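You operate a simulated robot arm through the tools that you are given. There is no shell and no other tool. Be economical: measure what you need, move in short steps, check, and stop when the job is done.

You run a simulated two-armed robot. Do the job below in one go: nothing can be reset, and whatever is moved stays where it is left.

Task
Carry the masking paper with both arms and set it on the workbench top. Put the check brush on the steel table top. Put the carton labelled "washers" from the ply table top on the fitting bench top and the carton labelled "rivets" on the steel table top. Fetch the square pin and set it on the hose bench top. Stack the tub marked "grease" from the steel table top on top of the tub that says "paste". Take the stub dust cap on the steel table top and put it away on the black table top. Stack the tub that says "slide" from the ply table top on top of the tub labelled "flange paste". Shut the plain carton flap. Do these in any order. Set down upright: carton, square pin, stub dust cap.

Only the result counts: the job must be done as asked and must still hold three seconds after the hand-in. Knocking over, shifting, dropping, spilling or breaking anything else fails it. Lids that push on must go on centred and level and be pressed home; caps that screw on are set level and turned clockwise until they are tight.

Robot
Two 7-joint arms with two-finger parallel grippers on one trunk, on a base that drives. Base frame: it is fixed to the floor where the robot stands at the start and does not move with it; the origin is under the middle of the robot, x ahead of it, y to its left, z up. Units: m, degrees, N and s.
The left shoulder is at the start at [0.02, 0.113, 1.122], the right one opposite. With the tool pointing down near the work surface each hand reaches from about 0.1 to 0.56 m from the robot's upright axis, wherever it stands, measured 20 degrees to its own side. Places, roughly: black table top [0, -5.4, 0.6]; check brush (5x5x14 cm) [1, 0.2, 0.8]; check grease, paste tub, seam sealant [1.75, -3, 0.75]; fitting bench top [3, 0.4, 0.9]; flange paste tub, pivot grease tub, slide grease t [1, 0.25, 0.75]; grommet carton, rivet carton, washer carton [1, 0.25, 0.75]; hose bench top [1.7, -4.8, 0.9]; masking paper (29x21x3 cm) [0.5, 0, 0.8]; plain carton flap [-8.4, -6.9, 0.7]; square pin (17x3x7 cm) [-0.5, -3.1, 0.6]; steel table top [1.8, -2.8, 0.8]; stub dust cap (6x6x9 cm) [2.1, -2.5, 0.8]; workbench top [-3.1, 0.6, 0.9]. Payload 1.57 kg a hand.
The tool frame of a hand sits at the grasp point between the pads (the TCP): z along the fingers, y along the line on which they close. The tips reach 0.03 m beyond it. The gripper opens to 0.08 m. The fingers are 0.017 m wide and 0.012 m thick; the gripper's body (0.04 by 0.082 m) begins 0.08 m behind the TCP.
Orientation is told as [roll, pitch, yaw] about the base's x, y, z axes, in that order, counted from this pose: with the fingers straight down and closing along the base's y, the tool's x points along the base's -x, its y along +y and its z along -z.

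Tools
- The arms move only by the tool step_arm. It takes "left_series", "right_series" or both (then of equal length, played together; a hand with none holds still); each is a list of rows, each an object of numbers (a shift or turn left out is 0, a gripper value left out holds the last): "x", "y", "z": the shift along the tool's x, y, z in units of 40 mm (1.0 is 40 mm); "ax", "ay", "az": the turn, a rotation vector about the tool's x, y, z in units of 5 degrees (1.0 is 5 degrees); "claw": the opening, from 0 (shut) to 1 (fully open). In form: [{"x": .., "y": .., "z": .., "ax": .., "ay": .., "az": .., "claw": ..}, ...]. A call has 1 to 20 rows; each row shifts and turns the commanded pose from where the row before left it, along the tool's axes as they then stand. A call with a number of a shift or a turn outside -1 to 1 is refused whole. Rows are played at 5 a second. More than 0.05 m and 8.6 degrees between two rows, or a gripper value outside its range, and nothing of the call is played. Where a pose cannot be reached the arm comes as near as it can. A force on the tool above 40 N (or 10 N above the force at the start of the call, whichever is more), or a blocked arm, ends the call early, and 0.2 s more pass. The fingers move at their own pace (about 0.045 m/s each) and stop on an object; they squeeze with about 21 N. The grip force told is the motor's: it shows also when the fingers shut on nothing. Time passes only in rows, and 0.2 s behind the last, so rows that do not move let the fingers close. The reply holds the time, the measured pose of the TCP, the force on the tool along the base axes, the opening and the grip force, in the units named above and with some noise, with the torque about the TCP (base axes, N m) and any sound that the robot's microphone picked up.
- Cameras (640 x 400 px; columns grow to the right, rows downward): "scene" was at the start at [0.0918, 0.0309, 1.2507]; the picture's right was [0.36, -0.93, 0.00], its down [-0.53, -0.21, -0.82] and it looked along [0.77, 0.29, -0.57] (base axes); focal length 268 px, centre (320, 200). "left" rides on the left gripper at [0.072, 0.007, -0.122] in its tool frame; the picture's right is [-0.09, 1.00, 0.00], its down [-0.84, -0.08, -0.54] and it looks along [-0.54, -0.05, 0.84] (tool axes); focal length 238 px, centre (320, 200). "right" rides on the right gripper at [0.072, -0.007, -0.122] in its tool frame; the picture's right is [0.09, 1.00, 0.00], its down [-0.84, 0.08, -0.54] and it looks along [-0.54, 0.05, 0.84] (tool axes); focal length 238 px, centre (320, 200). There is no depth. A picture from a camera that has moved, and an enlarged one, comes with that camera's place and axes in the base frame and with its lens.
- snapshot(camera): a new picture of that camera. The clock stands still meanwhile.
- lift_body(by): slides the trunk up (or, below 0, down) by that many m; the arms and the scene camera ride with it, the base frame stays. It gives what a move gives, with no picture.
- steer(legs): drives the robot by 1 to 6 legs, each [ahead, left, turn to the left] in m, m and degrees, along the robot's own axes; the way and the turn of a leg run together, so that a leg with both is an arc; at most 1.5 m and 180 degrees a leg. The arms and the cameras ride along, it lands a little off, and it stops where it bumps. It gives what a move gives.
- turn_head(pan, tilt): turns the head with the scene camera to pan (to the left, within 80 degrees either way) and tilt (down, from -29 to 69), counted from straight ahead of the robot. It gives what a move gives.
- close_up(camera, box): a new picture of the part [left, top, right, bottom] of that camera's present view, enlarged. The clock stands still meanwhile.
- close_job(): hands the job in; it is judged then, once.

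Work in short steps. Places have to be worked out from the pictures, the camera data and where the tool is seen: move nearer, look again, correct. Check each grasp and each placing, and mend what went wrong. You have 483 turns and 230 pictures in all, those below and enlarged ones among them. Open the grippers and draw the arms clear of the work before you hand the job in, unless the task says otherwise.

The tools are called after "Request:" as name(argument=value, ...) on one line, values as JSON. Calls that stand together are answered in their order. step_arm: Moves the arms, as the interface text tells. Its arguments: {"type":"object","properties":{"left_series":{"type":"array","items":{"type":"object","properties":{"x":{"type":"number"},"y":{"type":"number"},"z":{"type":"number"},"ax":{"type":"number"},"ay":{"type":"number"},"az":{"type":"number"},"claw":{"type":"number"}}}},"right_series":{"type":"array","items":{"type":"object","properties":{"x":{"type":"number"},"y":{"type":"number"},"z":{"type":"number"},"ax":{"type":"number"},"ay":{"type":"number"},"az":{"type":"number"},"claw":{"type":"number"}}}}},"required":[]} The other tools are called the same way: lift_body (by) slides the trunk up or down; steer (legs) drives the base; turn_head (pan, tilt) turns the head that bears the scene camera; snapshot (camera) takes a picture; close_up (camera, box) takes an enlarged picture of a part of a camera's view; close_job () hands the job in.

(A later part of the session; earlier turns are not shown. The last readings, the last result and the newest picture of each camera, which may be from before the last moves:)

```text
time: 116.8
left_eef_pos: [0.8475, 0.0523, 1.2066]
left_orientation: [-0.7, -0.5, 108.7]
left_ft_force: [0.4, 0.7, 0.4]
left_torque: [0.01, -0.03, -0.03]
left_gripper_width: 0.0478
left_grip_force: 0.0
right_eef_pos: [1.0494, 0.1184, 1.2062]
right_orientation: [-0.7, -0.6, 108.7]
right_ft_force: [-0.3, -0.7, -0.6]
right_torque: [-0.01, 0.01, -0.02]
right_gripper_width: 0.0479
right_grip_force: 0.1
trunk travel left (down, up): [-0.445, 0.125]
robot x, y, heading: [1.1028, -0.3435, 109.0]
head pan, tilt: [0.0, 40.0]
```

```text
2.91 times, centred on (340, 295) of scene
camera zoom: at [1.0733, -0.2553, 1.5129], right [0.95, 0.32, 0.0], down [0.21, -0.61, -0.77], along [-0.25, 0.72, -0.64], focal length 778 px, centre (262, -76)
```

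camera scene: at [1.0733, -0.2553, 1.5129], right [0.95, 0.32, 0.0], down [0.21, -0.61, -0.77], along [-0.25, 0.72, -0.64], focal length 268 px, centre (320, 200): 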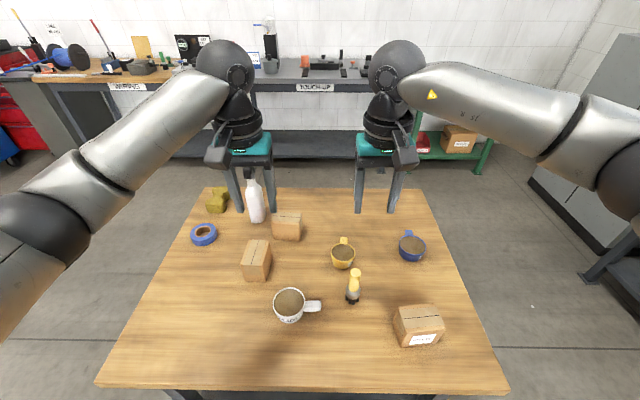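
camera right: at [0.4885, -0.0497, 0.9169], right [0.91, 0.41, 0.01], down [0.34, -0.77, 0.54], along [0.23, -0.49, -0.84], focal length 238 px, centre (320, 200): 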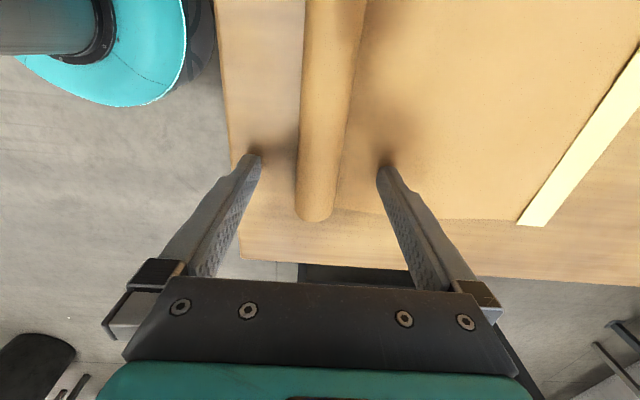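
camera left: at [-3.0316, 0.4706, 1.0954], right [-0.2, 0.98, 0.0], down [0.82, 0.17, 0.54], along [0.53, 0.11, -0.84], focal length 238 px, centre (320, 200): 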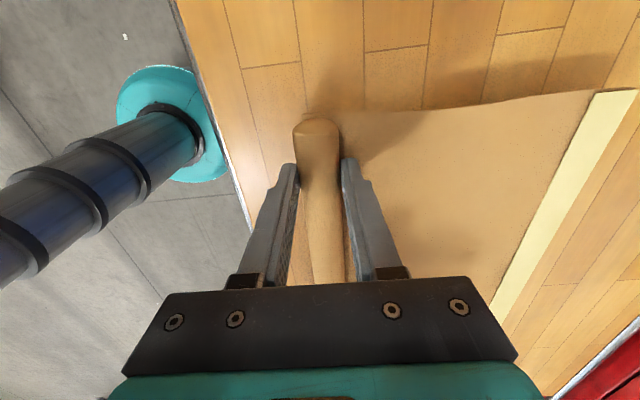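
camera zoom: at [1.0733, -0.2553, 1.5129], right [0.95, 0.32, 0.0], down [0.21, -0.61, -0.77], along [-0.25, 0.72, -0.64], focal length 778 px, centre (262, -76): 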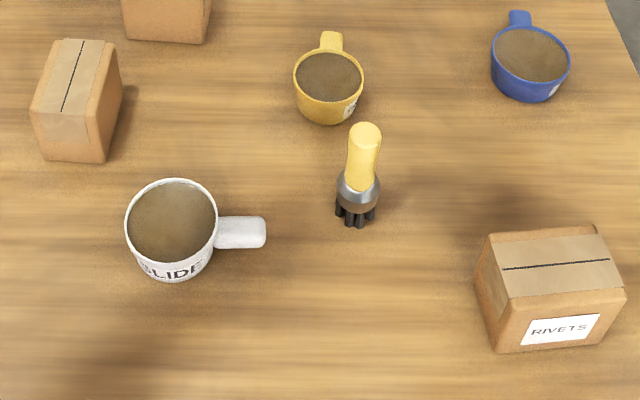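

White is "SLIDE" with its handle pointing to my right. I park the left hand back to the left, and turn the right hand and bring it over the handle before lowering.

Request:
step_arm(left_series=[{"x": 0.8, "y": 0.8}, {"x": 0.8, "y": 0.8}, {"x": 0.8, "y": 0.8}, {"y": 0.8}, {}, {}, {}, {}, {}, {}, {}, {}, {}, {}, {}, {}, {}, {}], right_series=[{"az": 1, "ax": -0.14, "ay": 0.12}, {"az": 1}, {"az": 1}, {"az": 1}, {"az": 1}, {"az": 1}, {"az": 1}, {"az": 1}, {"az": 1}, {"az": 1}, {"az": 1}, {"az": 1}, {"az": 1}, {"az": 1}, {"az": 1}, {"az": 1}, {"az": 1}, {"az": 1}])

Request:
step_arm(right_series=[{"x": 0.95, "y": 0.2, "claw": 1}, {"x": 0.95, "y": 0.2}, {"x": 0.95, "y": 0.15}])

Request:
lift_body(by=-0.25)

Request:
snapshot(camera="right")

Request:
snapshot(camera="scene")

```text
time: 120.6
left_eef_pos: [0.7581, -0.0801, 1.2052]
left_orientation: [-0.6, -0.6, 108.8]
left_ft_force: [-0.8, 0.3, -0.6]
left_torque: [-0.03, 0.02, -0.01]
left_gripper_width: 0.048
left_grip_force: 0.2
right_eef_pos: [1.0487, 0.1175, 1.2073]
right_orientation: [0.2, -0.1, 18.6]
right_ft_force: [0.1, -0.2, 0.6]
right_torque: [-0.01, 0.02, 0.0]
right_gripper_width: 0.0485
right_grip_force: 0.2
trunk travel left (down, up): [-0.445, 0.125]
robot x, y, heading: [1.1056, -0.3439, 108.8]
head pan, tilt: [0.0, 40.0]
```

```text
time: 121.4
left_eef_pos: [0.757, -0.0809, 1.204]
left_orientation: [-0.8, -0.5, 108.8]
left_ft_force: [-0.6, -1.1, 0.3]
left_torque: [-0.01, -0.02, 0.0]
left_gripper_width: 0.0481
left_grip_force: 0.1
right_eef_pos: [0.9316, 0.1009, 1.2077]
right_orientation: [-0.1, 0.0, 18.7]
right_ft_force: [-0.5, 0.6, 0.6]
right_torque: [0.04, -0.03, 0.0]
right_gripper_width: 0.0801
right_grip_force: 0.0
trunk travel left (down, up): [-0.445, 0.125]
robot x, y, heading: [1.1022, -0.3455, 108.9]
head pan, tilt: [0.0, 40.0]
```

```text
time: 123.9
left_eef_pos: [0.7583, -0.0797, 0.9543]
left_orientation: [-0.7, -0.5, 108.8]
left_ft_force: [0.1, -1.1, 0.0]
left_torque: [0.01, 0.01, 0.01]
left_gripper_width: 0.0477
left_grip_force: 0.0
right_eef_pos: [0.9335, 0.102, 0.9587]
right_orientation: [0.1, 0.2, 18.7]
right_ft_force: [-0.5, -0.3, -0.6]
right_torque: [-0.02, 0.04, -0.01]
right_gripper_width: 0.0801
right_grip_force: 0.1
trunk travel left (down, up): [-0.195, 0.375]
robot x, y, heading: [1.105, -0.3419, 108.8]
head pan, tilt: [0.0, 40.0]
```

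```text
201 pictures are left
camera right: at [0.8692, 0.073, 1.0809], right [-0.41, 0.91, 0.0], down [0.77, 0.34, 0.54], along [0.49, 0.22, -0.84], focal length 238 px, centre (320, 200)
```

right: 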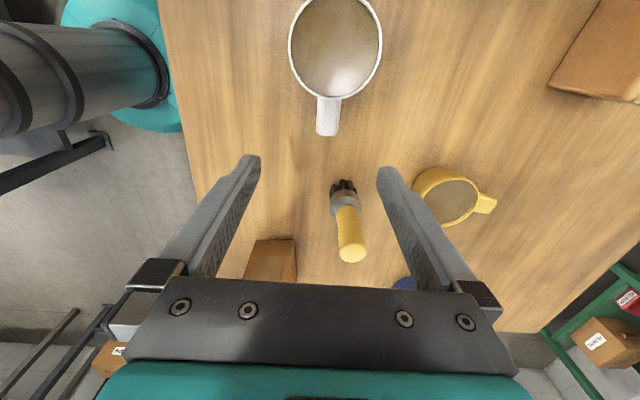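

```text
200 pictures are left
camera scene: at [1.0732, -0.2554, 1.263], right [0.95, 0.32, 0.0], down [0.21, -0.61, -0.77], along [-0.25, 0.73, -0.64], focal length 268 px, centre (320, 200)
```

scene: 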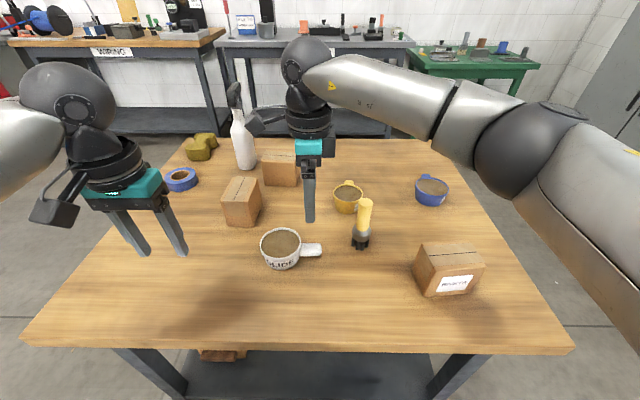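

The handle is under the hand, with offsets of only about 6 mm. I correct them and go down to grip.

Request:
step_arm(right_series=[{"x": 0.12, "y": 0.15, "z": 0.6}, {"z": 0.9}, {"z": 0.9}, {"z": 0.9}, {"z": 0.5}])

Request:
snapshot(camera="right")

Request:
snapshot(camera="scene")

```text
time: 125.1
left_eef_pos: [0.7588, -0.0796, 0.9547]
left_orientation: [-0.7, -0.5, 108.9]
left_ft_force: [0.0, 0.2, 0.8]
left_torque: [0.02, 0.03, 0.01]
left_gripper_width: 0.0481
left_grip_force: 0.1
right_eef_pos: [0.9273, 0.1069, 0.8043]
right_orientation: [0.2, 0.1, 18.8]
right_ft_force: [-0.5, 0.2, 0.3]
right_torque: [-0.01, -0.01, 0.05]
right_gripper_width: 0.0801
right_grip_force: 0.1
trunk travel left (down, up): [-0.195, 0.375]
robot x, y, heading: [1.1049, -0.3455, 108.9]
head pan, tilt: [0.0, 40.0]
```

```text
199 pictures are left
camera right: at [0.8635, 0.0772, 0.9281], right [-0.41, 0.91, 0.0], down [0.77, 0.34, 0.54], along [0.49, 0.22, -0.84], focal length 238 px, centre (320, 200)
```

right: 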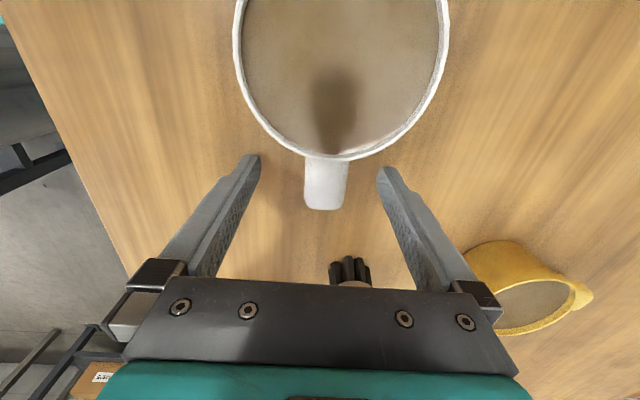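

```text
198 pictures are left
camera scene: at [1.0731, -0.2553, 1.2629], right [0.95, 0.32, 0.0], down [0.21, -0.61, -0.77], along [-0.25, 0.72, -0.64], focal length 268 px, centre (320, 200)
```

scene: 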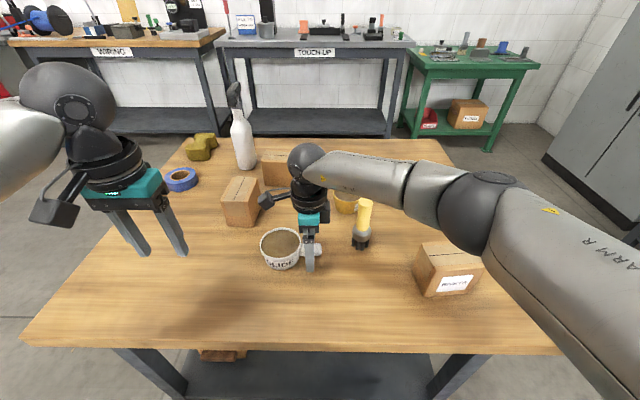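

The handle sits centred between the fingers. I close.

Request:
step_arm(right_series=[{"claw": 0}, {}, {}, {}, {}, {}])

Request:
step_arm(right_series=[{"z": -0.2}, {"z": -0.4}, {"z": -0.5}, {}])

Request:
snapshot(camera="scene")

```text
time: 126.5
left_eef_pos: [0.7578, -0.081, 0.9549]
left_orientation: [-0.6, -0.6, 108.8]
left_ft_force: [-0.3, 0.3, 0.4]
left_torque: [-0.01, 0.01, -0.02]
left_gripper_width: 0.048
left_grip_force: 0.0
right_eef_pos: [0.9287, 0.107, 0.8058]
right_orientation: [0.1, 0.0, 18.7]
right_ft_force: [-1.1, 1.0, -1.0]
right_torque: [-0.03, 0.07, -0.09]
right_gripper_width: 0.0279
right_grip_force: 21.3
trunk travel left (down, up): [-0.195, 0.375]
robot x, y, heading: [1.1053, -0.3447, 108.9]
head pan, tilt: [0.0, 40.0]
```

```text
time: 127.5
left_eef_pos: [0.7586, -0.0783, 0.9552]
left_orientation: [-0.7, -0.5, 108.8]
left_ft_force: [-0.2, -0.8, 0.0]
left_torque: [0.02, 0.01, 0.01]
left_gripper_width: 0.0479
left_grip_force: 0.1
right_eef_pos: [0.9277, 0.1065, 0.8489]
right_orientation: [0.1, 0.1, 18.7]
right_ft_force: [0.0, 0.5, -3.1]
right_torque: [0.07, -0.16, 0.0]
right_gripper_width: 0.0277
right_grip_force: 20.7
trunk travel left (down, up): [-0.195, 0.375]
robot x, y, heading: [1.1054, -0.3443, 108.6]
head pan, tilt: [0.0, 40.0]
```

```text
197 pictures are left
camera scene: at [1.0731, -0.2552, 1.2629], right [0.95, 0.32, 0.0], down [0.21, -0.61, -0.77], along [-0.25, 0.72, -0.64], focal length 268 px, centre (320, 200)
```

scene: 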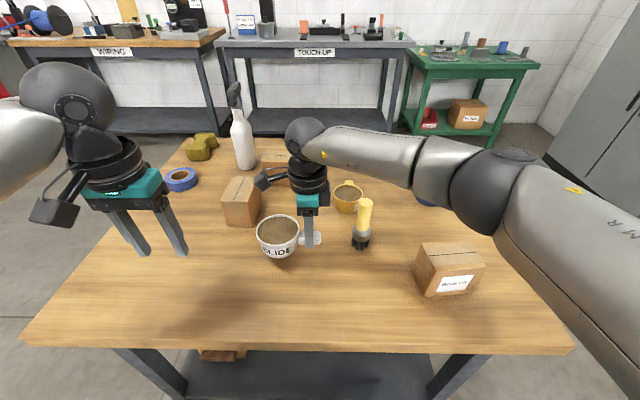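

The tub is held level and light (~0.3 kg). I raise the trunk and drive back to the far side, facing the blue tub.

Request:
lift_body(by=0.3)

Request:
steer(legs=[[0, 0, 88.6], [-1.0, 0, 0], [0, -0.74, 0], [0.15, 0, 1.5]])

Request:
snapshot(camera="scene")

```text
time: 130.5
left_eef_pos: [0.7574, -0.0798, 1.2551]
left_orientation: [-0.7, -0.5, 108.8]
left_ft_force: [0.1, -0.4, 0.8]
left_torque: [-0.01, -0.01, 0.01]
left_gripper_width: 0.048
left_grip_force: 0.0
right_eef_pos: [0.9276, 0.1068, 1.1483]
right_orientation: [0.0, 0.0, 18.6]
right_ft_force: [0.1, 0.2, -3.5]
right_torque: [0.04, -0.18, -0.01]
right_gripper_width: 0.0277
right_grip_force: 20.9
trunk travel left (down, up): [-0.495, 0.075]
robot x, y, heading: [1.1045, -0.3438, 108.7]
head pan, tilt: [0.0, 40.0]
```

```text
time: 144.1
left_eef_pos: [1.4234, 0.2725, 1.2543]
left_orientation: [-0.6, -0.5, -161.2]
left_ft_force: [-0.4, -0.3, -0.2]
left_torque: [-0.02, -0.01, -0.04]
left_gripper_width: 0.0477
left_grip_force: 0.0
right_eef_pos: [1.2362, 0.4427, 1.1483]
right_orientation: [0.1, 0.0, 108.7]
right_ft_force: [-0.8, 0.2, -3.5]
right_torque: [0.2, 0.03, 0.03]
right_gripper_width: 0.0278
right_grip_force: 20.9
trunk travel left (down, up): [-0.495, 0.075]
robot x, y, heading: [1.6841, 0.6168, -161.4]
head pan, tilt: [0.0, 40.0]
```

```text
196 pictures are left
camera scene: at [1.5966, 0.5872, 1.5628], right [-0.32, 0.95, 0.0], down [0.61, 0.21, -0.77], along [-0.72, -0.25, -0.64], focal length 268 px, centre (320, 200)
```

scene: 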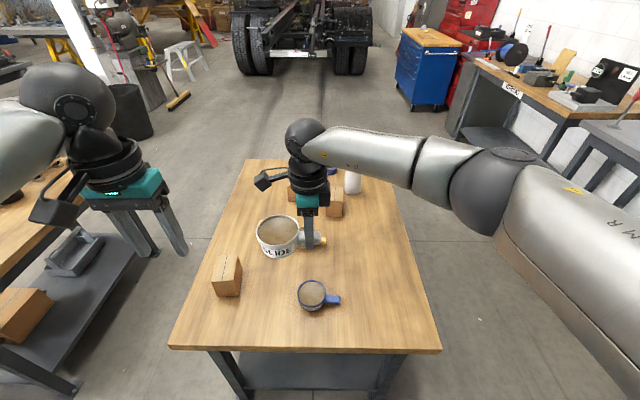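

I compute the blue tub at about (1.18,.41). I drive .08 forward and .057 right, then lower the trunk 0.18 and look through the right camera.

Request:
steer(legs=[[0.08, -0.057, 0]])

Request:
lift_body(by=-0.18)

Request:
snapshot(camera="right")

Request:
snapshot(camera="scene")

```text
time: 145.2
left_eef_pos: [1.3297, 0.3011, 1.2545]
left_orientation: [-0.7, -0.5, -161.3]
left_ft_force: [-0.3, 0.5, -1.1]
left_torque: [0.02, -0.06, 0.0]
left_gripper_width: 0.048
left_grip_force: 0.1
right_eef_pos: [1.1432, 0.4707, 1.149]
right_orientation: [0.0, 0.1, 108.7]
right_ft_force: [0.6, 0.3, -2.3]
right_torque: [0.17, 0.01, 0.0]
right_gripper_width: 0.0275
right_grip_force: 20.5
trunk travel left (down, up): [-0.495, 0.075]
robot x, y, heading: [1.5926, 0.6463, -161.1]
head pan, tilt: [0.0, 40.0]
```

```text
time: 147.2
left_eef_pos: [1.331, 0.3013, 1.0754]
left_orientation: [-0.7, -0.4, -161.2]
left_ft_force: [0.0, 0.4, -0.1]
left_torque: [0.03, 0.02, -0.05]
left_gripper_width: 0.0478
left_grip_force: 0.0
right_eef_pos: [1.1435, 0.4704, 0.9692]
right_orientation: [0.1, 0.1, 108.7]
right_ft_force: [0.3, 0.4, -2.2]
right_torque: [0.16, 0.07, -0.03]
right_gripper_width: 0.0275
right_grip_force: 21.0
trunk travel left (down, up): [-0.315, 0.255]
robot x, y, heading: [1.5984, 0.6494, -161.4]
head pan, tilt: [0.0, 40.0]
```

```text
195 pictures are left
camera right: at [1.1741, 0.4053, 1.0923], right [-0.91, -0.41, 0.0], down [-0.34, 0.77, 0.54], along [-0.22, 0.49, -0.84], focal length 238 px, centre (320, 200)
```

right: 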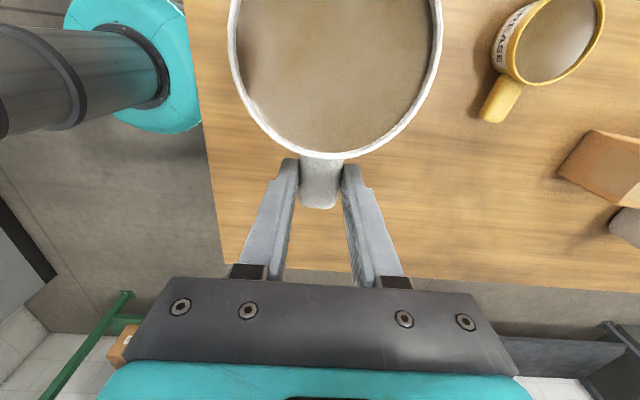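

```text
194 pictures are left
camera scene: at [1.5042, 0.6161, 1.383], right [-0.32, 0.95, 0.0], down [0.61, 0.21, -0.77], along [-0.73, -0.25, -0.64], focal length 268 px, centre (320, 200)
```

scene: 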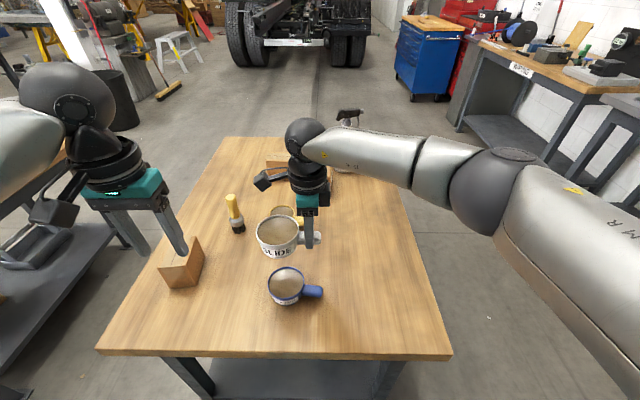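

Comparing both rims in the same picture, the white tub is nearly above blue, about 1 cm too far. I correct that, lower to just above, and view again.

Request:
step_arm(right_series=[{"y": -0.25, "x": -0.08, "z": 0.5}, {"z": 0.7}, {"z": 0.6}, {}])

Request:
close_up(camera="scene", box=[220, 200, 380, 320])

Request:
snapshot(camera="left")

```text
time: 148.2
left_eef_pos: [1.33, 0.3006, 1.0747]
left_orientation: [-0.7, -0.5, -161.1]
left_ft_force: [-0.1, -0.1, -0.2]
left_torque: [-0.01, -0.01, -0.03]
left_gripper_width: 0.048
left_grip_force: 0.0
right_eef_pos: [1.1526, 0.4765, 0.896]
right_orientation: [0.0, 0.1, 108.7]
right_ft_force: [0.7, 0.2, -2.8]
right_torque: [0.17, 0.04, -0.01]
right_gripper_width: 0.0276
right_grip_force: 21.7
trunk travel left (down, up): [-0.315, 0.255]
robot x, y, heading: [1.5927, 0.6473, -161.2]
head pan, tilt: [0.0, 40.0]
```

```text
3.33 times, centred on (300, 260) of scene
camera zoom: at [1.5042, 0.616, 1.3829], right [-0.32, 0.95, 0.0], down [0.61, 0.21, -0.77], along [-0.73, -0.25, -0.64], focal length 892 px, centre (387, 0)
```

zoom: 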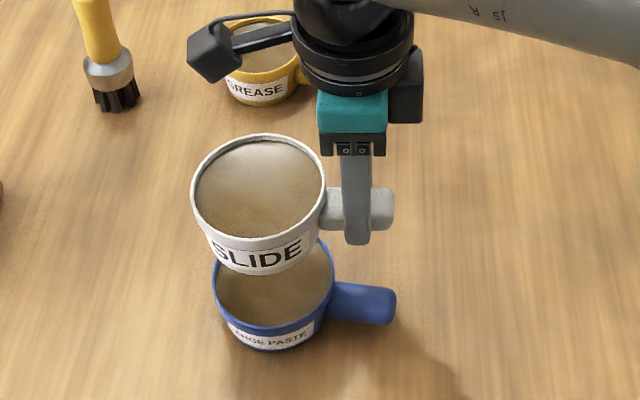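

```text
192 pictures are left
camera left: at [1.4019, 0.3168, 1.1953], right [0.23, -0.97, -0.01], down [-0.81, -0.2, 0.55], along [-0.54, -0.12, -0.83], focal length 238 px, centre (320, 200)
```

left: 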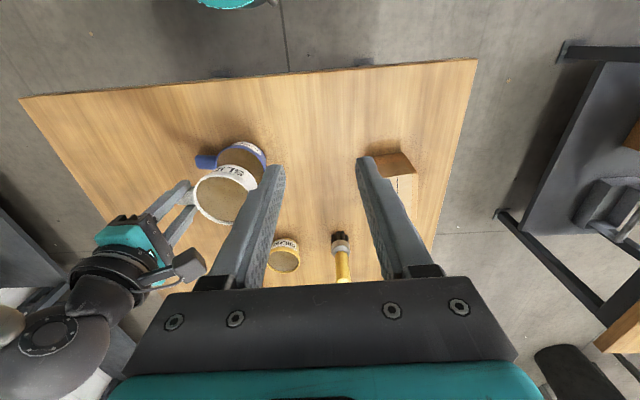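

White needs about 12 mm toward me and 4 mm to the right. I apply this and descend gently until contact.

Request:
step_arm(right_series=[{"y": -0.3, "x": -0.1}, {"z": 0.3}, {"z": 0.2}, {}])

Request:
close_up(camera="scene", box=[220, 200, 380, 320])

```text
time: 149.2
left_eef_pos: [1.3297, 0.3019, 1.0749]
left_orientation: [-0.6, -0.5, -161.2]
left_ft_force: [0.2, 0.2, -0.2]
left_torque: [0.03, -0.01, 0.02]
left_gripper_width: 0.048
left_grip_force: 0.1
right_eef_pos: [1.1615, 0.4842, 0.877]
right_orientation: [0.1, 0.1, 108.7]
right_ft_force: [0.0, 0.0, -2.8]
right_torque: [0.14, 0.08, 0.03]
right_gripper_width: 0.028
right_grip_force: 20.7
trunk travel left (down, up): [-0.315, 0.255]
robot x, y, heading: [1.5905, 0.6487, -161.1]
head pan, tilt: [0.0, 40.0]
```

```text
3.33 times, centred on (300, 260) of scene
camera zoom: at [1.5042, 0.616, 1.3829], right [-0.32, 0.95, 0.0], down [0.61, 0.21, -0.77], along [-0.73, -0.25, -0.64], focal length 892 px, centre (387, 0)
```

zoom: 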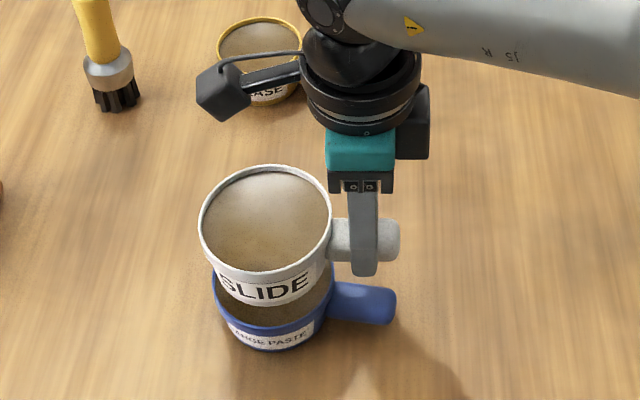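

They are aligned. I descend slowly to contact.

Request:
step_arm(right_series=[{"z": 0.1}, {"z": 0.1}, {"z": 0.1}, {"z": 0.1}, {"z": 0.1}, {}])

Request:
close_up(camera="scene", box=[220, 200, 380, 320])

```text
time: 150.6
left_eef_pos: [1.3307, 0.3018, 1.0746]
left_orientation: [-0.8, -0.4, -161.2]
left_ft_force: [-0.6, 0.1, -0.5]
left_torque: [0.0, -0.01, -0.02]
left_gripper_width: 0.0479
left_grip_force: 0.0
right_eef_pos: [1.162, 0.4846, 0.856]
right_orientation: [0.2, 0.1, 108.8]
right_ft_force: [0.8, 0.0, -1.9]
right_torque: [0.17, 0.06, -0.01]
right_gripper_width: 0.0279
right_grip_force: 21.3
trunk travel left (down, up): [-0.315, 0.255]
robot x, y, heading: [1.5931, 0.6447, -161.3]
head pan, tilt: [0.0, 40.0]
```

```text
3.33 times, centred on (300, 260) of scene
camera zoom: at [1.5042, 0.616, 1.3829], right [-0.32, 0.95, 0.0], down [0.61, 0.21, -0.77], along [-0.73, -0.25, -0.64], focal length 892 px, centre (387, 0)
```

zoom: 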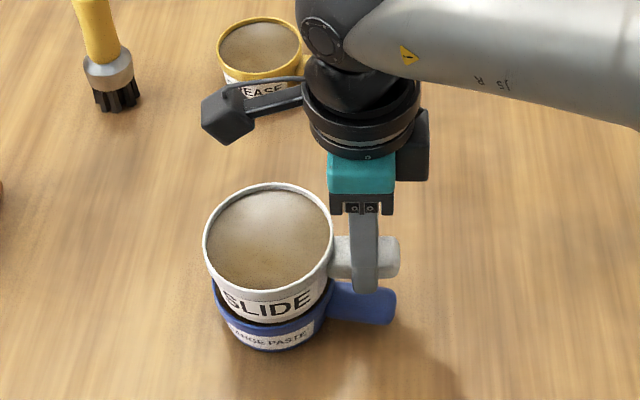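

No contact yet. I continue gently.

Request:
step_arm(right_series=[{"z": 0.08, "x": -0.05}, {"z": 0.08}, {"z": 0.08}, {"z": 0.08}, {}])

Request:
close_up(camera="scene", box=[220, 200, 380, 320])

```text
time: 151.8
left_eef_pos: [1.3304, 0.3023, 1.0741]
left_orientation: [-0.6, -0.5, -161.1]
left_ft_force: [0.5, 0.5, 0.3]
left_torque: [-0.01, -0.01, 0.03]
left_gripper_width: 0.048
left_grip_force: 0.1
right_eef_pos: [1.1614, 0.4863, 0.8463]
right_orientation: [0.3, 0.2, 108.7]
right_ft_force: [0.8, 1.6, 14.1]
right_torque: [-0.23, -0.22, 0.07]
right_gripper_width: 0.0278
right_grip_force: 20.7
trunk travel left (down, up): [-0.315, 0.255]
robot x, y, heading: [1.5934, 0.6472, -161.2]
head pan, tilt: [0.0, 40.0]
```

```text
3.33 times, centred on (300, 260) of scene
camera zoom: at [1.5053, 0.6168, 1.3832], right [-0.32, 0.95, 0.0], down [0.61, 0.21, -0.77], along [-0.73, -0.25, -0.64], focal length 892 px, centre (387, 0)
```

zoom: 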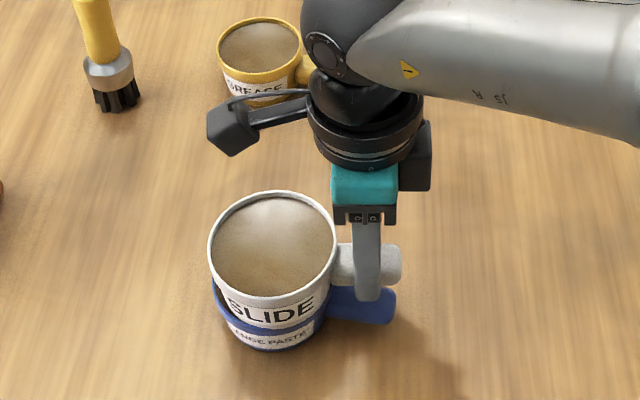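

It is seated with contact force. I open and retract upward.

Request:
step_arm(right_series=[{"z": -0.06}, {"claw": 0.7}, {}, {}, {}, {"z": -0.3}, {"z": -0.7}, {"z": -1}, {"z": -1}])

Request:
close_up(camera="scene", box=[220, 200, 380, 320])

```text
time: 153.8
left_eef_pos: [1.3296, 0.3017, 1.0741]
left_orientation: [-0.7, -0.5, -161.3]
left_ft_force: [-0.3, -0.3, -0.6]
left_torque: [-0.01, 0.02, 0.01]
left_gripper_width: 0.0481
left_grip_force: 0.0
right_eef_pos: [1.1627, 0.4873, 0.9653]
right_orientation: [0.1, 0.0, 108.7]
right_ft_force: [1.3, 0.3, 0.1]
right_torque: [0.0, -0.01, 0.02]
right_gripper_width: 0.0559
right_grip_force: 0.1
trunk travel left (down, up): [-0.315, 0.255]
robot x, y, heading: [1.5934, 0.6489, -161.3]
head pan, tilt: [0.0, 40.0]
```

```text
3.33 times, centred on (300, 260) of scene
camera zoom: at [1.5045, 0.6162, 1.3829], right [-0.32, 0.95, 0.0], down [0.61, 0.21, -0.77], along [-0.73, -0.25, -0.64], focal length 892 px, centre (387, 0)
```

zoom: 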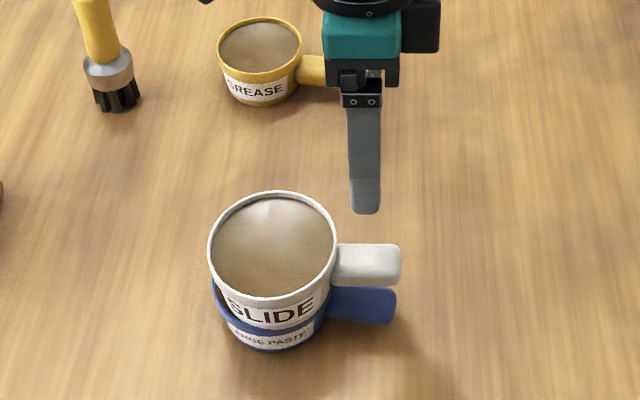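

The stack is good. Next is the washers carton: I go back to the right side of the table, placing myself so that it falls to my left hand.

Request:
lift_body(by=0.15)

Request:
steer(legs=[[-0.25, 0, 0], [0, 0.8, 0], [1.07, 0, 0], [0, 0, -90]])

Request:
snapshot(camera="scene")

```text
time: 155.6
left_eef_pos: [1.3298, 0.302, 1.2236]
left_orientation: [-0.8, -0.5, -161.2]
left_ft_force: [-0.2, 0.1, -1.2]
left_torque: [0.0, 0.03, 0.03]
left_gripper_width: 0.0479
left_grip_force: 0.1
right_eef_pos: [1.1622, 0.4864, 1.1155]
right_orientation: [0.1, 0.1, 108.8]
right_ft_force: [-0.3, 0.2, 0.1]
right_torque: [-0.01, -0.01, -0.02]
right_gripper_width: 0.0558
right_grip_force: 0.0
trunk travel left (down, up): [-0.465, 0.105]
robot x, y, heading: [1.5938, 0.6478, -161.4]
head pan, tilt: [0.0, 40.0]
```

```text
time: 170.2
left_eef_pos: [0.7297, -0.1288, 1.2249]
left_orientation: [-0.6, -0.6, 110.4]
left_ft_force: [-0.7, 0.0, -0.3]
left_torque: [0.03, 0.02, -0.01]
left_gripper_width: 0.048
left_grip_force: 0.1
right_eef_pos: [0.9113, 0.043, 1.1153]
right_orientation: [0.2, 0.0, 20.2]
right_ft_force: [-0.1, 0.4, 0.6]
right_torque: [-0.03, 0.01, -0.02]
right_gripper_width: 0.056
right_grip_force: 0.0
trunk travel left (down, up): [-0.465, 0.105]
robot x, y, heading: [1.0827, -0.3849, 110.2]
head pan, tilt: [0.0, 40.0]
```

```text
187 pictures are left
camera scene: at [1.0499, -0.2968, 1.5329], right [0.94, 0.35, 0.0], down [0.22, -0.6, -0.77], along [-0.27, 0.72, -0.64], focal length 268 px, centre (320, 200)
```

scene: 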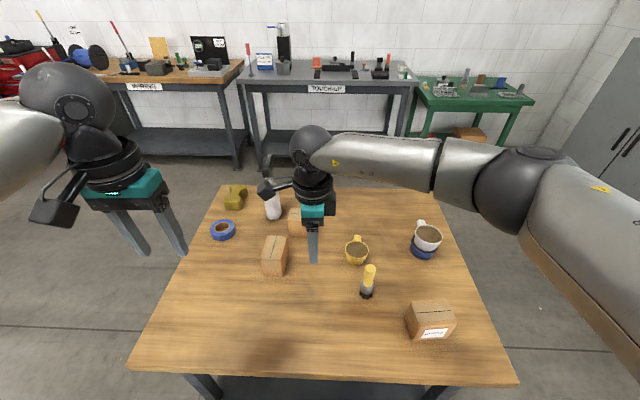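

I park the right hand back to the right with neutral yaw and edge 6 cm closer to the table.

Request:
step_arm(right_series=[{"x": -0.9, "y": -0.65}, {"x": -0.9, "y": -0.65}, {"x": -0.9, "y": -0.65}, {"x": -0.9, "y": -0.65}, {"x": -0.9, "y": -0.65}, {"x": -0.9, "y": -0.65}])

Request:
step_arm(right_series=[{"az": -1}, {"az": -1}, {"az": -1}, {"az": -1}, {"az": -1}, {"az": -1}, {"az": -1}, {"az": -1}, {"az": -1}, {"az": -1}, {"az": -1}, {"az": -1}, {"az": -1}, {"az": -1}, {"az": -1}, {"az": -1}, {"az": -1}, {"az": -1}])

Request:
steer(legs=[[0.06, 0, -1.5]])

Request:
snapshot(camera="scene")

```text
time: 171.6
left_eef_pos: [0.7324, -0.131, 1.2237]
left_orientation: [-0.7, -0.6, 110.3]
left_ft_force: [-0.3, -0.8, 0.1]
left_torque: [0.02, 0.04, 0.04]
left_gripper_width: 0.0479
left_grip_force: 0.0
right_eef_pos: [1.1682, -0.0294, 1.1157]
right_orientation: [0.1, 0.1, 20.2]
right_ft_force: [0.0, 0.3, 0.7]
right_torque: [0.06, -0.01, -0.03]
right_gripper_width: 0.0561
right_grip_force: 0.0
trunk travel left (down, up): [-0.465, 0.105]
robot x, y, heading: [1.0831, -0.3852, 110.4]
head pan, tilt: [0.0, 40.0]
```

```text
time: 175.4
left_eef_pos: [0.7303, -0.13, 1.2246]
left_orientation: [-0.7, -0.5, 110.3]
left_ft_force: [0.3, 0.3, -0.7]
left_torque: [-0.03, 0.0, 0.03]
left_gripper_width: 0.048
left_grip_force: 0.0
right_eef_pos: [1.1688, -0.0287, 1.1156]
right_orientation: [0.1, 0.0, 110.4]
right_ft_force: [-0.2, 0.7, 0.8]
right_torque: [-0.02, 0.01, 0.01]
right_gripper_width: 0.056
right_grip_force: 0.1
trunk travel left (down, up): [-0.465, 0.105]
robot x, y, heading: [1.0839, -0.3829, 110.3]
head pan, tilt: [0.0, 40.0]
```

```text
time: 176.4
left_eef_pos: [0.7169, -0.0636, 1.2245]
left_orientation: [-0.7, -0.4, 108.8]
left_ft_force: [-1.0, 1.0, 0.1]
left_torque: [-0.04, 0.01, 0.01]
left_gripper_width: 0.0479
left_grip_force: 0.1
right_eef_pos: [1.1557, 0.0258, 1.1146]
right_orientation: [0.0, -0.1, 108.9]
right_ft_force: [-0.3, 0.5, 0.4]
right_torque: [-0.03, -0.02, -0.01]
right_gripper_width: 0.0559
right_grip_force: 0.1
trunk travel left (down, up): [-0.465, 0.105]
robot x, y, heading: [1.0626, -0.3298, 108.9]
head pan, tilt: [0.0, 40.0]
```

```text
186 pictures are left
camera scene: at [1.0316, -0.2383, 1.5328], right [0.95, 0.32, 0.0], down [0.21, -0.61, -0.77], along [-0.25, 0.72, -0.64], focal length 268 px, centre (320, 200)
```

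scene: 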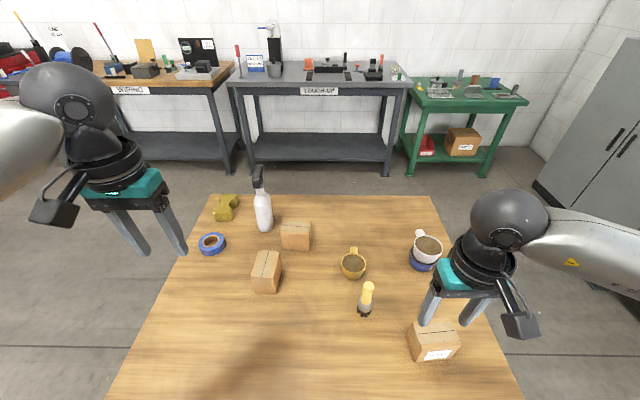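

I zoom in on the washers carton for precise geometry.

Request:
close_up(camera="scene", box=[230, 210, 330, 310])

```text
4.00 times, centred on (280, 260) of scene
camera zoom: at [1.0316, -0.2383, 1.5328], right [0.95, 0.32, 0.0], down [0.21, -0.61, -0.77], along [-0.25, 0.72, -0.64], focal length 1070 px, centre (480, -40)
```

zoom: 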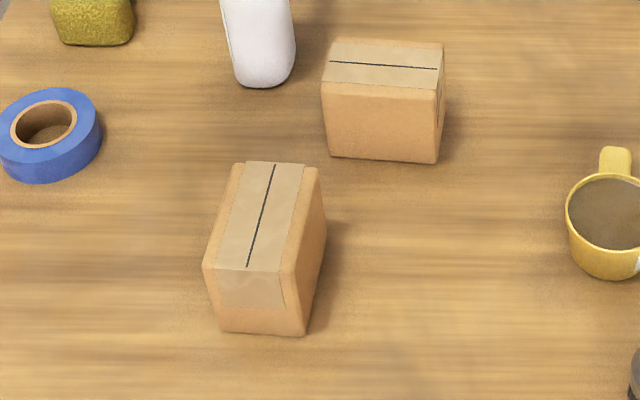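

The washers carton is centred about .61 ahead and .174 left, 69 mm wide across my closing direction. I lower the trunk and bring the left hand over it, tilted 20° forward for reach.

Request:
lift_body(by=-0.2)

Request:
step_arm(left_series=[{"ax": -0.14, "ay": -0.9, "claw": 1}, {"ay": -1}, {"ay": -1}, {"ay": -1}, {"x": -0.76, "y": -0.28, "z": 0.72}, {"x": -0.76, "y": -0.28, "z": 0.72}, {"x": -0.76, "y": -0.28, "z": 0.72}, {"x": -0.76, "y": -0.28, "z": 0.72}, {"x": -0.76, "y": -0.28, "z": 0.72}, {"x": -0.76, "y": -0.28, "z": 0.72}])

Request:
snapshot(camera="left")

Request:
snapshot(camera="scene")

```text
time: 178.6
left_eef_pos: [0.7164, -0.0649, 1.0254]
left_orientation: [-0.7, -0.4, 108.8]
left_ft_force: [-0.5, 0.3, -0.4]
left_torque: [0.0, -0.01, 0.01]
left_gripper_width: 0.0479
left_grip_force: 0.1
right_eef_pos: [1.1569, 0.0255, 0.9164]
right_orientation: [0.1, -0.1, 108.8]
right_ft_force: [-0.2, -0.4, -0.1]
right_torque: [0.0, -0.02, 0.0]
right_gripper_width: 0.0558
right_grip_force: 0.0
trunk travel left (down, up): [-0.265, 0.305]
robot x, y, heading: [1.0596, -0.3321, 108.7]
head pan, tilt: [0.0, 40.0]
```

```text
time: 180.8
left_eef_pos: [0.707, 0.1762, 0.9256]
left_orientation: [0.2, -20.1, 108.7]
left_ft_force: [0.1, 0.1, 0.7]
left_torque: [-0.03, 0.03, 0.01]
left_gripper_width: 0.0802
left_grip_force: 0.1
right_eef_pos: [1.1575, 0.0252, 0.915]
right_orientation: [0.1, -0.1, 108.8]
right_ft_force: [0.1, -0.6, -0.3]
right_torque: [-0.03, -0.01, -0.01]
right_gripper_width: 0.0559
right_grip_force: 0.0
trunk travel left (down, up): [-0.265, 0.305]
robot x, y, heading: [1.0653, -0.3299, 108.6]
head pan, tilt: [0.0, 40.0]
```

```text
184 pictures are left
camera left: at [0.736, 0.0702, 1.0148], right [-0.97, -0.24, 0.03], down [-0.12, 0.59, 0.8], along [-0.21, 0.77, -0.6], focal length 238 px, centre (320, 200)
```

left: 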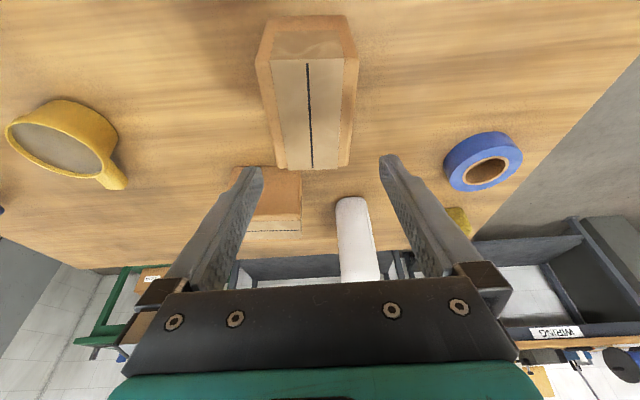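

```text
183 pictures are left
camera scene: at [1.0325, -0.2393, 1.3329], right [0.95, 0.32, 0.0], down [0.21, -0.61, -0.77], along [-0.25, 0.72, -0.64], focal length 268 px, centre (320, 200)
```

scene: 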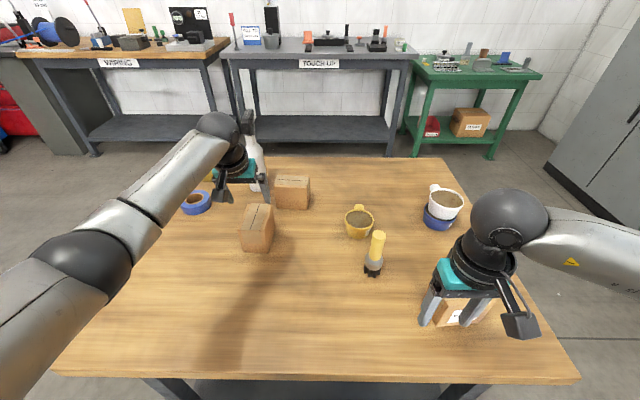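

The carton lies 5 mm right of the hand and is turned about 4.5° clockwise. I align and go down to just above its top, then check.

Request:
step_arm(left_series=[{"az": 0.846, "ax": 0.308, "y": -0.13}, {"x": 0.34, "z": 0.94}, {}])

Request:
snapshot(camera="left")

```text
time: 181.6
left_eef_pos: [0.7118, 0.1762, 0.8831]
left_orientation: [0.0, -19.9, 104.4]
left_ft_force: [-0.5, -0.1, -0.6]
left_torque: [0.02, -0.02, 0.01]
left_gripper_width: 0.0799
left_grip_force: 0.2
right_eef_pos: [1.1564, 0.0256, 0.9139]
right_orientation: [0.1, -0.1, 108.8]
right_ft_force: [0.0, -0.8, -0.2]
right_torque: [0.01, -0.02, 0.02]
right_gripper_width: 0.0559
right_grip_force: 0.0
trunk travel left (down, up): [-0.265, 0.305]
robot x, y, heading: [1.0657, -0.3312, 108.6]
head pan, tilt: [0.0, 40.0]
```

```text
182 pictures are left
camera left: at [0.7319, 0.0691, 0.9739], right [-0.99, -0.16, 0.03], down [-0.07, 0.6, 0.8], along [-0.15, 0.78, -0.6], focal length 238 px, centre (320, 200)
```

left: 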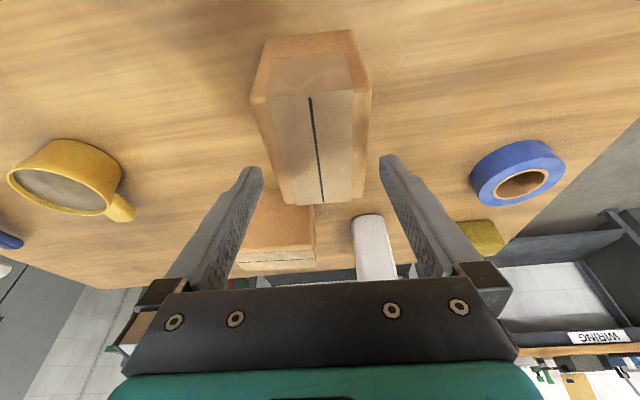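

The carton line is parallel to the hand, offset by only 2.5 mm. I correct it, descend to z ≈ .805 and grip.

Request:
step_arm(left_series=[{"y": -0.06}, {"x": 0.17, "z": 0.47}, {"x": 0.17, "z": 0.47}, {"x": 0.17, "z": 0.47}, {"x": 0.16, "z": 0.42}, {"claw": 0}, {}, {}, {}])

Request:
step_arm(left_series=[{"x": -0.1, "z": -0.3}, {"x": -0.2, "z": -0.5}, {"x": -0.3, "z": -0.8}, {}])

Request:
snapshot(camera="scene")

```text
time: 183.6
left_eef_pos: [0.712, 0.1761, 0.8064]
left_orientation: [0.0, -20.0, 104.4]
left_ft_force: [0.0, -1.4, 0.2]
left_torque: [0.05, 0.13, 0.07]
left_gripper_width: 0.0698
left_grip_force: 21.3
right_eef_pos: [1.1578, 0.0263, 0.9155]
right_orientation: [0.1, -0.2, 108.7]
right_ft_force: [-0.9, 0.1, -0.1]
right_torque: [0.03, 0.02, -0.05]
right_gripper_width: 0.0561
right_grip_force: 0.1
trunk travel left (down, up): [-0.265, 0.305]
robot x, y, heading: [1.0618, -0.3303, 108.7]
head pan, tilt: [0.0, 40.0]
```

```text
time: 184.6
left_eef_pos: [0.7135, 0.1782, 0.8748]
left_orientation: [0.1, -20.1, 104.5]
left_ft_force: [0.3, 0.2, -5.2]
left_torque: [-0.06, 0.0, 0.01]
left_gripper_width: 0.0703
left_grip_force: 20.9
right_eef_pos: [1.1562, 0.0255, 0.9158]
right_orientation: [0.2, 0.0, 108.7]
right_ft_force: [0.1, -0.8, -0.6]
right_torque: [-0.03, -0.02, -0.01]
right_gripper_width: 0.0562
right_grip_force: 0.0
trunk travel left (down, up): [-0.265, 0.305]
robot x, y, heading: [1.0606, -0.3287, 108.7]
head pan, tilt: [0.0, 40.0]
```

```text
181 pictures are left
camera scene: at [1.0318, -0.2394, 1.3329], right [0.95, 0.32, 0.0], down [0.21, -0.61, -0.77], along [-0.25, 0.72, -0.64], focal length 268 px, centre (320, 200)
```

scene: 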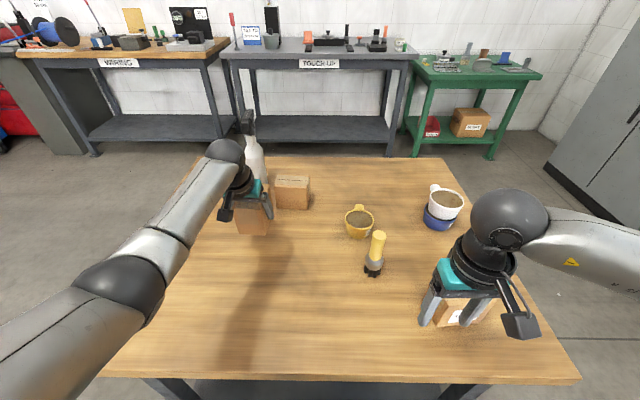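

The carton is gripped. I raise it, retract the arm, and drive to the front of the fitting bench.

Request:
lift_body(by=0.28)

Request:
step_arm(left_series=[{"x": 0.94, "z": -0.34}, {"x": 0.94, "z": -0.34}, {"x": 0.94, "z": -0.34}, {"x": 0.94, "z": -0.34}])

Request:
steer(legs=[[-0.08, 0, 0], [0, -1.05, 0], [0, 0, -90], [0, 0.5, 0]])

Request:
turn_head(pan=0, tilt=25)

Request:
snapshot(camera="scene")

```text
time: 187.4
left_eef_pos: [0.7129, 0.1797, 1.1534]
left_orientation: [0.0, -20.0, 104.3]
left_ft_force: [0.3, 0.4, -4.9]
left_torque: [-0.05, -0.02, -0.02]
left_gripper_width: 0.0699
left_grip_force: 21.2
right_eef_pos: [1.155, 0.0259, 1.1955]
right_orientation: [0.1, 0.0, 108.8]
right_ft_force: [0.0, 0.1, -1.0]
right_torque: [0.02, -0.01, 0.02]
right_gripper_width: 0.0562
right_grip_force: 0.0
trunk travel left (down, up): [-0.545, 0.025]
robot x, y, heading: [1.0662, -0.331, 108.8]
head pan, tilt: [0.0, 40.0]
```

```text
time: 188.4
left_eef_pos: [0.7527, 0.0209, 1.1542]
left_orientation: [0.0, -20.0, 104.3]
left_ft_force: [-0.3, -0.6, -5.6]
left_torque: [-0.05, -0.02, -0.01]
left_gripper_width: 0.0703
left_grip_force: 20.9
right_eef_pos: [1.1566, 0.0257, 1.1952]
right_orientation: [0.1, -0.2, 108.7]
right_ft_force: [0.5, -0.1, 0.4]
right_torque: [0.02, 0.02, 0.02]
right_gripper_width: 0.056
right_grip_force: 0.1
trunk travel left (down, up): [-0.545, 0.025]
robot x, y, heading: [1.063, -0.3312, 108.9]
head pan, tilt: [0.0, 40.0]
```

```text
time: 200.8
left_eef_pos: [2.2728, 0.7191, 1.1546]
left_orientation: [0.0, -20.0, 14.4]
left_ft_force: [-0.4, 0.1, -4.4]
left_torque: [-0.01, 0.05, 0.0]
left_gripper_width: 0.07
left_grip_force: 21.2
right_eef_pos: [2.2771, 0.315, 1.1956]
right_orientation: [0.0, -0.2, 18.7]
right_ft_force: [0.0, -0.2, -0.8]
right_torque: [-0.02, 0.02, 0.0]
right_gripper_width: 0.056
right_grip_force: 0.1
trunk travel left (down, up): [-0.545, 0.025]
robot x, y, heading: [1.9243, 0.4081, 18.8]
head pan, tilt: [0.0, 40.0]
```

```text
time: 201.6
left_eef_pos: [2.2752, 0.7191, 1.1543]
left_orientation: [0.0, -20.0, 14.4]
left_ft_force: [0.4, -0.1, -4.7]
left_torque: [0.01, 0.06, 0.03]
left_gripper_width: 0.0698
left_grip_force: 20.5
right_eef_pos: [2.277, 0.316, 1.1951]
right_orientation: [0.1, 0.0, 18.8]
right_ft_force: [-0.1, 0.1, 0.5]
right_torque: [-0.01, 0.03, -0.03]
right_gripper_width: 0.0561
right_grip_force: 0.0
trunk travel left (down, up): [-0.545, 0.025]
robot x, y, heading: [1.9203, 0.4118, 19.2]
head pan, tilt: [0.0, 25.0]
```

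```text
180 pictures are left
camera scene: at [2.0186, 0.4406, 1.6361], right [0.32, -0.95, 0.0], down [-0.4, -0.14, -0.91], along [0.86, 0.29, -0.42], focal length 268 px, centre (320, 200)
```

scene: 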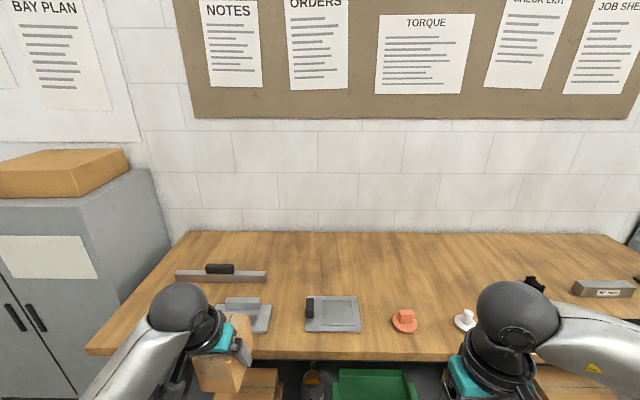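

There is a free spot on the left-front part of the bench, left of the grey block. I drive there and lower to look.

Request:
steer(legs=[[0, 0.275, 0], [0.23, 0, 0]])

Request:
lift_body(by=-0.12)

Request:
turn_head(pan=15, tilt=45)

Request:
snapshot(camera="scene")

Request:
snapshot(camera="left")

```text
time: 204.9
left_eef_pos: [2.3969, 1.0571, 1.1537]
left_orientation: [0.0, -19.9, 14.6]
left_ft_force: [0.2, -1.0, -5.2]
left_torque: [-0.01, 0.04, 0.03]
left_gripper_width: 0.0701
left_grip_force: 20.9
right_eef_pos: [2.401, 0.6539, 1.1953]
right_orientation: [0.1, 0.1, 19.1]
right_ft_force: [0.1, -0.3, -0.5]
right_torque: [-0.03, 0.02, 0.0]
right_gripper_width: 0.0559
right_grip_force: 0.1
trunk travel left (down, up): [-0.545, 0.025]
robot x, y, heading: [2.0426, 0.7444, 19.2]
head pan, tilt: [0.0, 25.0]
```

```text
time: 206.4
left_eef_pos: [2.3979, 1.0569, 1.0346]
left_orientation: [0.0, -20.0, 14.6]
left_ft_force: [-0.5, 0.8, -4.5]
left_torque: [-0.01, 0.07, 0.02]
left_gripper_width: 0.0697
left_grip_force: 21.0
right_eef_pos: [2.4001, 0.6537, 1.0751]
right_orientation: [0.2, -0.1, 19.0]
right_ft_force: [0.5, -0.2, 0.6]
right_torque: [0.0, -0.05, 0.01]
right_gripper_width: 0.056
right_grip_force: 0.0
trunk travel left (down, up): [-0.425, 0.145]
robot x, y, heading: [2.0418, 0.7468, 19.0]
head pan, tilt: [0.0, 25.0]
```

```text
time: 207.2
left_eef_pos: [2.3963, 1.0585, 1.0332]
left_orientation: [-0.1, -20.0, 14.5]
left_ft_force: [0.2, 0.3, -5.0]
left_torque: [-0.02, 0.06, 0.01]
left_gripper_width: 0.07
left_grip_force: 21.2
right_eef_pos: [2.3993, 0.6534, 1.075]
right_orientation: [0.1, -0.2, 18.9]
right_ft_force: [0.4, 0.7, 0.0]
right_torque: [-0.02, 0.0, 0.01]
right_gripper_width: 0.0562
right_grip_force: 0.0
trunk travel left (down, up): [-0.425, 0.145]
robot x, y, heading: [2.0469, 0.7479, 19.4]
head pan, tilt: [15.0, 45.0]
```

```text
179 pictures are left
camera scene: at [2.1222, 0.794, 1.4857], right [0.56, -0.83, 0.0], down [-0.59, -0.4, -0.71], along [0.59, 0.4, -0.71], focal length 268 px, centre (320, 200)
```

scene: 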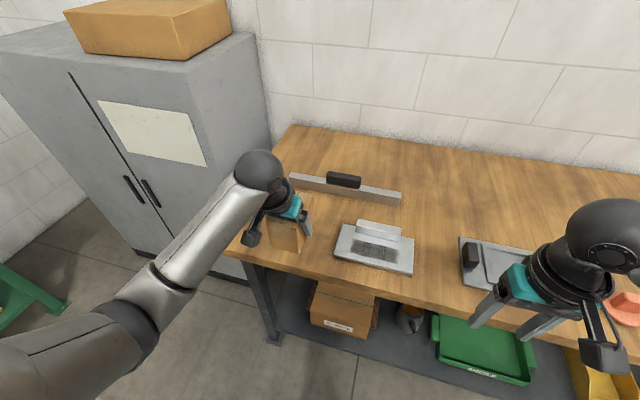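

```text
178 pictures are left
camera left: at [2.2889, 1.0361, 1.124], right [-0.17, 0.99, 0.03], down [0.6, 0.08, 0.8], along [0.78, 0.15, -0.61], focal length 238 px, centre (320, 200)
```

left: 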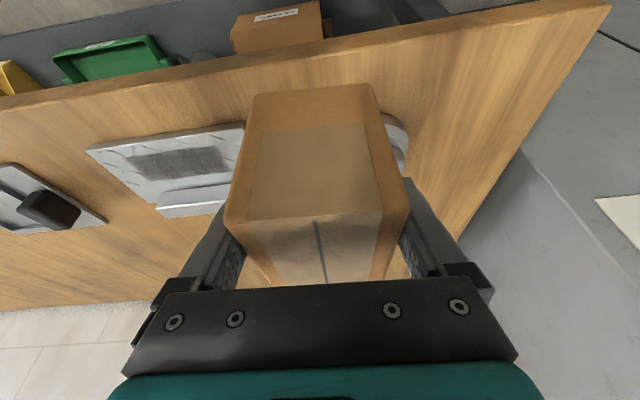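

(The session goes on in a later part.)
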